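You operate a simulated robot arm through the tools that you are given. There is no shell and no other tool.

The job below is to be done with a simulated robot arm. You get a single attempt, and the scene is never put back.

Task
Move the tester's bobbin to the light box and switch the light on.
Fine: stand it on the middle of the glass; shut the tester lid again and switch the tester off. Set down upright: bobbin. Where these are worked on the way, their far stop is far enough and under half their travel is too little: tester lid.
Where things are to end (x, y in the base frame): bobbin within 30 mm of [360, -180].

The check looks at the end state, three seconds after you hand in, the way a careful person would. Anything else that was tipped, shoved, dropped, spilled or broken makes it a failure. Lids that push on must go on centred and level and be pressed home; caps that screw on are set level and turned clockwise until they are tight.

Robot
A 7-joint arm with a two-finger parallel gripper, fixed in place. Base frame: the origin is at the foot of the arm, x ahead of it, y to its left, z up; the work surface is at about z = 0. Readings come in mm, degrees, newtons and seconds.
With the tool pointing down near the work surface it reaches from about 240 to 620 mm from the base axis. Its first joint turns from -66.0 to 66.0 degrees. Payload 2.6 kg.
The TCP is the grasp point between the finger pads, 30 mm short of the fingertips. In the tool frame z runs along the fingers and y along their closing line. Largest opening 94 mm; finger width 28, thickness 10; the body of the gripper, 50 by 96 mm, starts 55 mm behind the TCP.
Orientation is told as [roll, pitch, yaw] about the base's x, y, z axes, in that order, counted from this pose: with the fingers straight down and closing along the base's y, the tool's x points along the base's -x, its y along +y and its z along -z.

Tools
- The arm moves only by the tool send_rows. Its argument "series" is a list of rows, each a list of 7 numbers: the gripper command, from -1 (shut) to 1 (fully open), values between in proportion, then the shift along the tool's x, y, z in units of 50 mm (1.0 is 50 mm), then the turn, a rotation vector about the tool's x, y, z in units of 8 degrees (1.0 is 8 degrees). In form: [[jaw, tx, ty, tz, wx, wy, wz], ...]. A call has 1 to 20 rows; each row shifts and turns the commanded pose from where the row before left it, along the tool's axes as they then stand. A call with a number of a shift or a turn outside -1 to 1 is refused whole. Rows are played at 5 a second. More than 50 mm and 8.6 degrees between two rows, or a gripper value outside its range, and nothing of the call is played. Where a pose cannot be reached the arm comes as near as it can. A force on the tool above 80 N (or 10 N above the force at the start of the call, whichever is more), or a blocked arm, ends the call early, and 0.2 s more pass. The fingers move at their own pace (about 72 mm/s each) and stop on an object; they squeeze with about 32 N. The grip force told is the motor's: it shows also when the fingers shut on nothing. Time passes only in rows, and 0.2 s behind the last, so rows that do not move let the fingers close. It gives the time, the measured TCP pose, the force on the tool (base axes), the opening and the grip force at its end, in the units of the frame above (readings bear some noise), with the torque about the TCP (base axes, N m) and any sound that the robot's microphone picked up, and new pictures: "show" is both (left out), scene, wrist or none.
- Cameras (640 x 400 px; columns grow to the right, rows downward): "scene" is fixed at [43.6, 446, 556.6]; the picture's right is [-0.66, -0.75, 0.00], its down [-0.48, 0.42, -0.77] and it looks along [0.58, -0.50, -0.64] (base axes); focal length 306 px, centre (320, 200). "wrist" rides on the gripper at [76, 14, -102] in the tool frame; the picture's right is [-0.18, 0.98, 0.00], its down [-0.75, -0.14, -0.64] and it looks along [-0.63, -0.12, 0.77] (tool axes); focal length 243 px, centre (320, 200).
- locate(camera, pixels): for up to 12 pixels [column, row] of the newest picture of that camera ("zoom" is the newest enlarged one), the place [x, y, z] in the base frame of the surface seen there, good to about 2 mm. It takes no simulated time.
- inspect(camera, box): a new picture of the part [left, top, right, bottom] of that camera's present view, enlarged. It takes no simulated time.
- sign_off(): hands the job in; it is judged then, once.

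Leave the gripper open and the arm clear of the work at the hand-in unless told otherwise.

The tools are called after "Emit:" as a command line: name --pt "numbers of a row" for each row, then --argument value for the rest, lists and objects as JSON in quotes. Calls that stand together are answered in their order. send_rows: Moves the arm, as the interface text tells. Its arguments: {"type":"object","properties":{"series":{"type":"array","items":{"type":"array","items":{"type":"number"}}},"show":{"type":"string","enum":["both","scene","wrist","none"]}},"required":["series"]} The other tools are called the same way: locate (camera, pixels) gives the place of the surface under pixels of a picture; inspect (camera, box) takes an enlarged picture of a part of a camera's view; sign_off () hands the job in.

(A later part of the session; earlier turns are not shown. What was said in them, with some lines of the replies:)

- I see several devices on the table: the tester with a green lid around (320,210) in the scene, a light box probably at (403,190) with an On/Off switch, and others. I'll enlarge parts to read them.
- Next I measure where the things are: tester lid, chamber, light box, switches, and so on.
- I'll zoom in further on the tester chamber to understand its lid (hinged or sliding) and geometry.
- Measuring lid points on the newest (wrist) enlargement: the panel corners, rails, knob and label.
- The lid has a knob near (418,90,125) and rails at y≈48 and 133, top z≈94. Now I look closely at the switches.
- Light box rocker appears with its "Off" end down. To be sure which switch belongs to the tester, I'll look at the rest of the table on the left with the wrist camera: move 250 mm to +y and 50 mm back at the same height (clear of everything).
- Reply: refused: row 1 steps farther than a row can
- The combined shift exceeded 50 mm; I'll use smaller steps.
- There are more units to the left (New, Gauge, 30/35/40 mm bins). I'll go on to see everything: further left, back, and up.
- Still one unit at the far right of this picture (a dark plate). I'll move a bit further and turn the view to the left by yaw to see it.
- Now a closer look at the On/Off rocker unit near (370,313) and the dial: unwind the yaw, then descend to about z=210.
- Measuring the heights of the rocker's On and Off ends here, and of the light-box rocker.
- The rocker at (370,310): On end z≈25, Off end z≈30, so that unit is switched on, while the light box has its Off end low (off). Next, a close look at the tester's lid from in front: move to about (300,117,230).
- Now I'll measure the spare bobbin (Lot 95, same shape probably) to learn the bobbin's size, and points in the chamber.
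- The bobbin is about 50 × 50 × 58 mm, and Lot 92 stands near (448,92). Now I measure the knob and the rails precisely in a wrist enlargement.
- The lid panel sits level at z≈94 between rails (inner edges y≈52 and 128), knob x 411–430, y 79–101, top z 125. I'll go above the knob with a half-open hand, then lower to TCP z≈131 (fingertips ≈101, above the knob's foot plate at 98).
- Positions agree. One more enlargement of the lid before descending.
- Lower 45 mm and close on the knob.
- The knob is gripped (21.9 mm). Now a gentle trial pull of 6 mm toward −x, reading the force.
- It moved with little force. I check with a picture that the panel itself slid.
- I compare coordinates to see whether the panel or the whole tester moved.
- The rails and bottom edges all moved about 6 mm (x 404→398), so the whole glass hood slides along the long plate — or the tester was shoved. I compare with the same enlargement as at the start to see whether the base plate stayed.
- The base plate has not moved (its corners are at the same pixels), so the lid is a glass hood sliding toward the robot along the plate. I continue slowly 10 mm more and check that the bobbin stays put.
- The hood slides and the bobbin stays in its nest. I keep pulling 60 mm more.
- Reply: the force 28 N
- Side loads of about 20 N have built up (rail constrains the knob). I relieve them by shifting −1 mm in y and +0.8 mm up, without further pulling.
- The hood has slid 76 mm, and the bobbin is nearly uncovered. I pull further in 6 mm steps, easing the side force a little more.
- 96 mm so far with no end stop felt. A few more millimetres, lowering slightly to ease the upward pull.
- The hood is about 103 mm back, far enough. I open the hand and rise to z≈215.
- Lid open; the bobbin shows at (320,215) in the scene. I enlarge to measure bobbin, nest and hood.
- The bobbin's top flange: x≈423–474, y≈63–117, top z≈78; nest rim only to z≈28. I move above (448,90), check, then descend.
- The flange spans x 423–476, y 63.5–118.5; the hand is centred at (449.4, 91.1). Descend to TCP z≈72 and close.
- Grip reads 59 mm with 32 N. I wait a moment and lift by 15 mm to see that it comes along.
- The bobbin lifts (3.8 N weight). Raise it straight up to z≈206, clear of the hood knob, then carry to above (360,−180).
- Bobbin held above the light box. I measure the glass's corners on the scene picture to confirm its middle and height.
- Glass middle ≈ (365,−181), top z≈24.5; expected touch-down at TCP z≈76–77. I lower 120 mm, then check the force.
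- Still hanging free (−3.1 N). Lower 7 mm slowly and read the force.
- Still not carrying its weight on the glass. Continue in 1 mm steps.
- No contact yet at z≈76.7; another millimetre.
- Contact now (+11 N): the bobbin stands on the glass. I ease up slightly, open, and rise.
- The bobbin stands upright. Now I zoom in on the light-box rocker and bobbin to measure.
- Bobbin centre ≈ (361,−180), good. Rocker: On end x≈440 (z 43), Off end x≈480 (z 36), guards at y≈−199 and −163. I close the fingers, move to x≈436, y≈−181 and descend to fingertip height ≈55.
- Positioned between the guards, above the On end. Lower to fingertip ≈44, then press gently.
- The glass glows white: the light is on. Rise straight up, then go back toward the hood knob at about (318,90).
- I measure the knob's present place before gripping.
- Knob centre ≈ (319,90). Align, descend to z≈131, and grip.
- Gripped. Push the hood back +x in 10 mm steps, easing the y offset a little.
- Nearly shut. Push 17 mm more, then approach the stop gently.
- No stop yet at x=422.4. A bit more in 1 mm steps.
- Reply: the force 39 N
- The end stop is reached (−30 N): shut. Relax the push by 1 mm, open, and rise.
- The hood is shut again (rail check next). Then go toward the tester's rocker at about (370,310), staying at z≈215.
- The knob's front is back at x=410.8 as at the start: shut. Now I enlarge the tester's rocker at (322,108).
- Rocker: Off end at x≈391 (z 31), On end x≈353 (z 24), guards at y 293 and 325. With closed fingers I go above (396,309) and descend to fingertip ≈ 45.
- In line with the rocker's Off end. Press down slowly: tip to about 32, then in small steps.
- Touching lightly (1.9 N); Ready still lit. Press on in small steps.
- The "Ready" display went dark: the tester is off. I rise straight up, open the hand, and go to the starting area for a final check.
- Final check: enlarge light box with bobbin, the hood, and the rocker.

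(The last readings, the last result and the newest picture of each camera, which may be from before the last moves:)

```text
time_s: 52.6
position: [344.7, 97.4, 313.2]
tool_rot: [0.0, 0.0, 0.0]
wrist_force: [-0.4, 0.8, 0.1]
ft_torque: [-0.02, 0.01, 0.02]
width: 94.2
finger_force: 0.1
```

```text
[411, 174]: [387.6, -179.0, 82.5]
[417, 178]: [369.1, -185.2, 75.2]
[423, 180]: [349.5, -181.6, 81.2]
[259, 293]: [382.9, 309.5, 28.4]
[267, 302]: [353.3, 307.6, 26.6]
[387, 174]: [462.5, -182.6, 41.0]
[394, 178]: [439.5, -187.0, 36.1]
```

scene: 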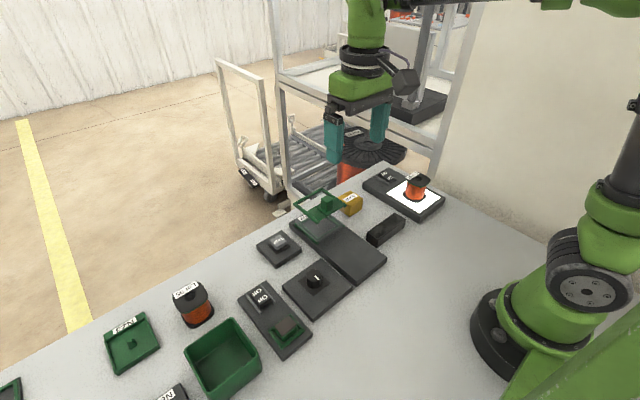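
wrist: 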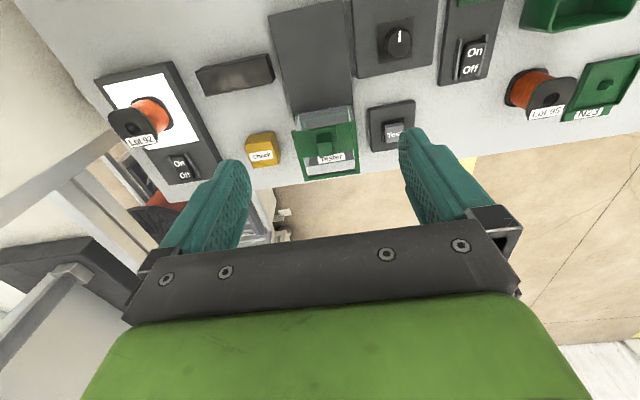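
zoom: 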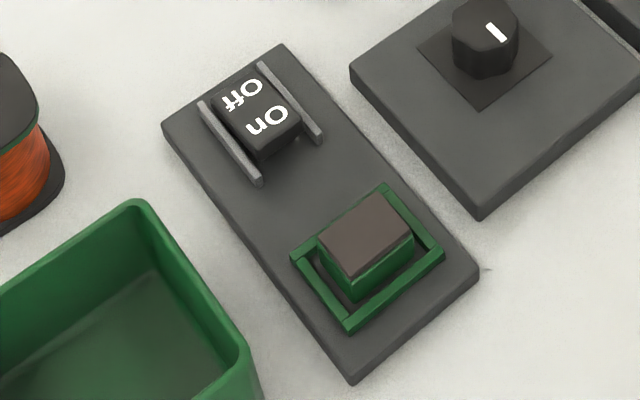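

Bobbin Lot 92 stands upright at about (361,−180) on the lit glass. The tester hood is back where it started, the tester's display is dark, and nothing else has moved. The hand is open and clear, so I hand in.

Emit:
sign_off

```text
The job is handed in.
```

The bobbin (Lot 92) now stands upright on the middle of the light box glass, and the light is on. I've handed the job in; no verdict has come back yet.

- **Bobbin:** it stands at about (361, −180), roughly 1 mm from the target of (360, −180).
- **Light box:** I pressed the rocker to On, and the glass glows white in the last pictures.
- **Tester lid:** it is a glass hood that slides along the tester's base plate. I pulled it back about 103 mm to reach the bobbin, then pushed it shut until it met its stop. Its knob reads the same position as at the start.
- **Tester power:** no label named the tester's switch. I pressed Off on the only other On/Off rocker I saw, near (370, 310), and the "Ready" display went dark.

In the final pictures nothing else had been moved or tipped. The gripper is open and the arm is clear of the work.
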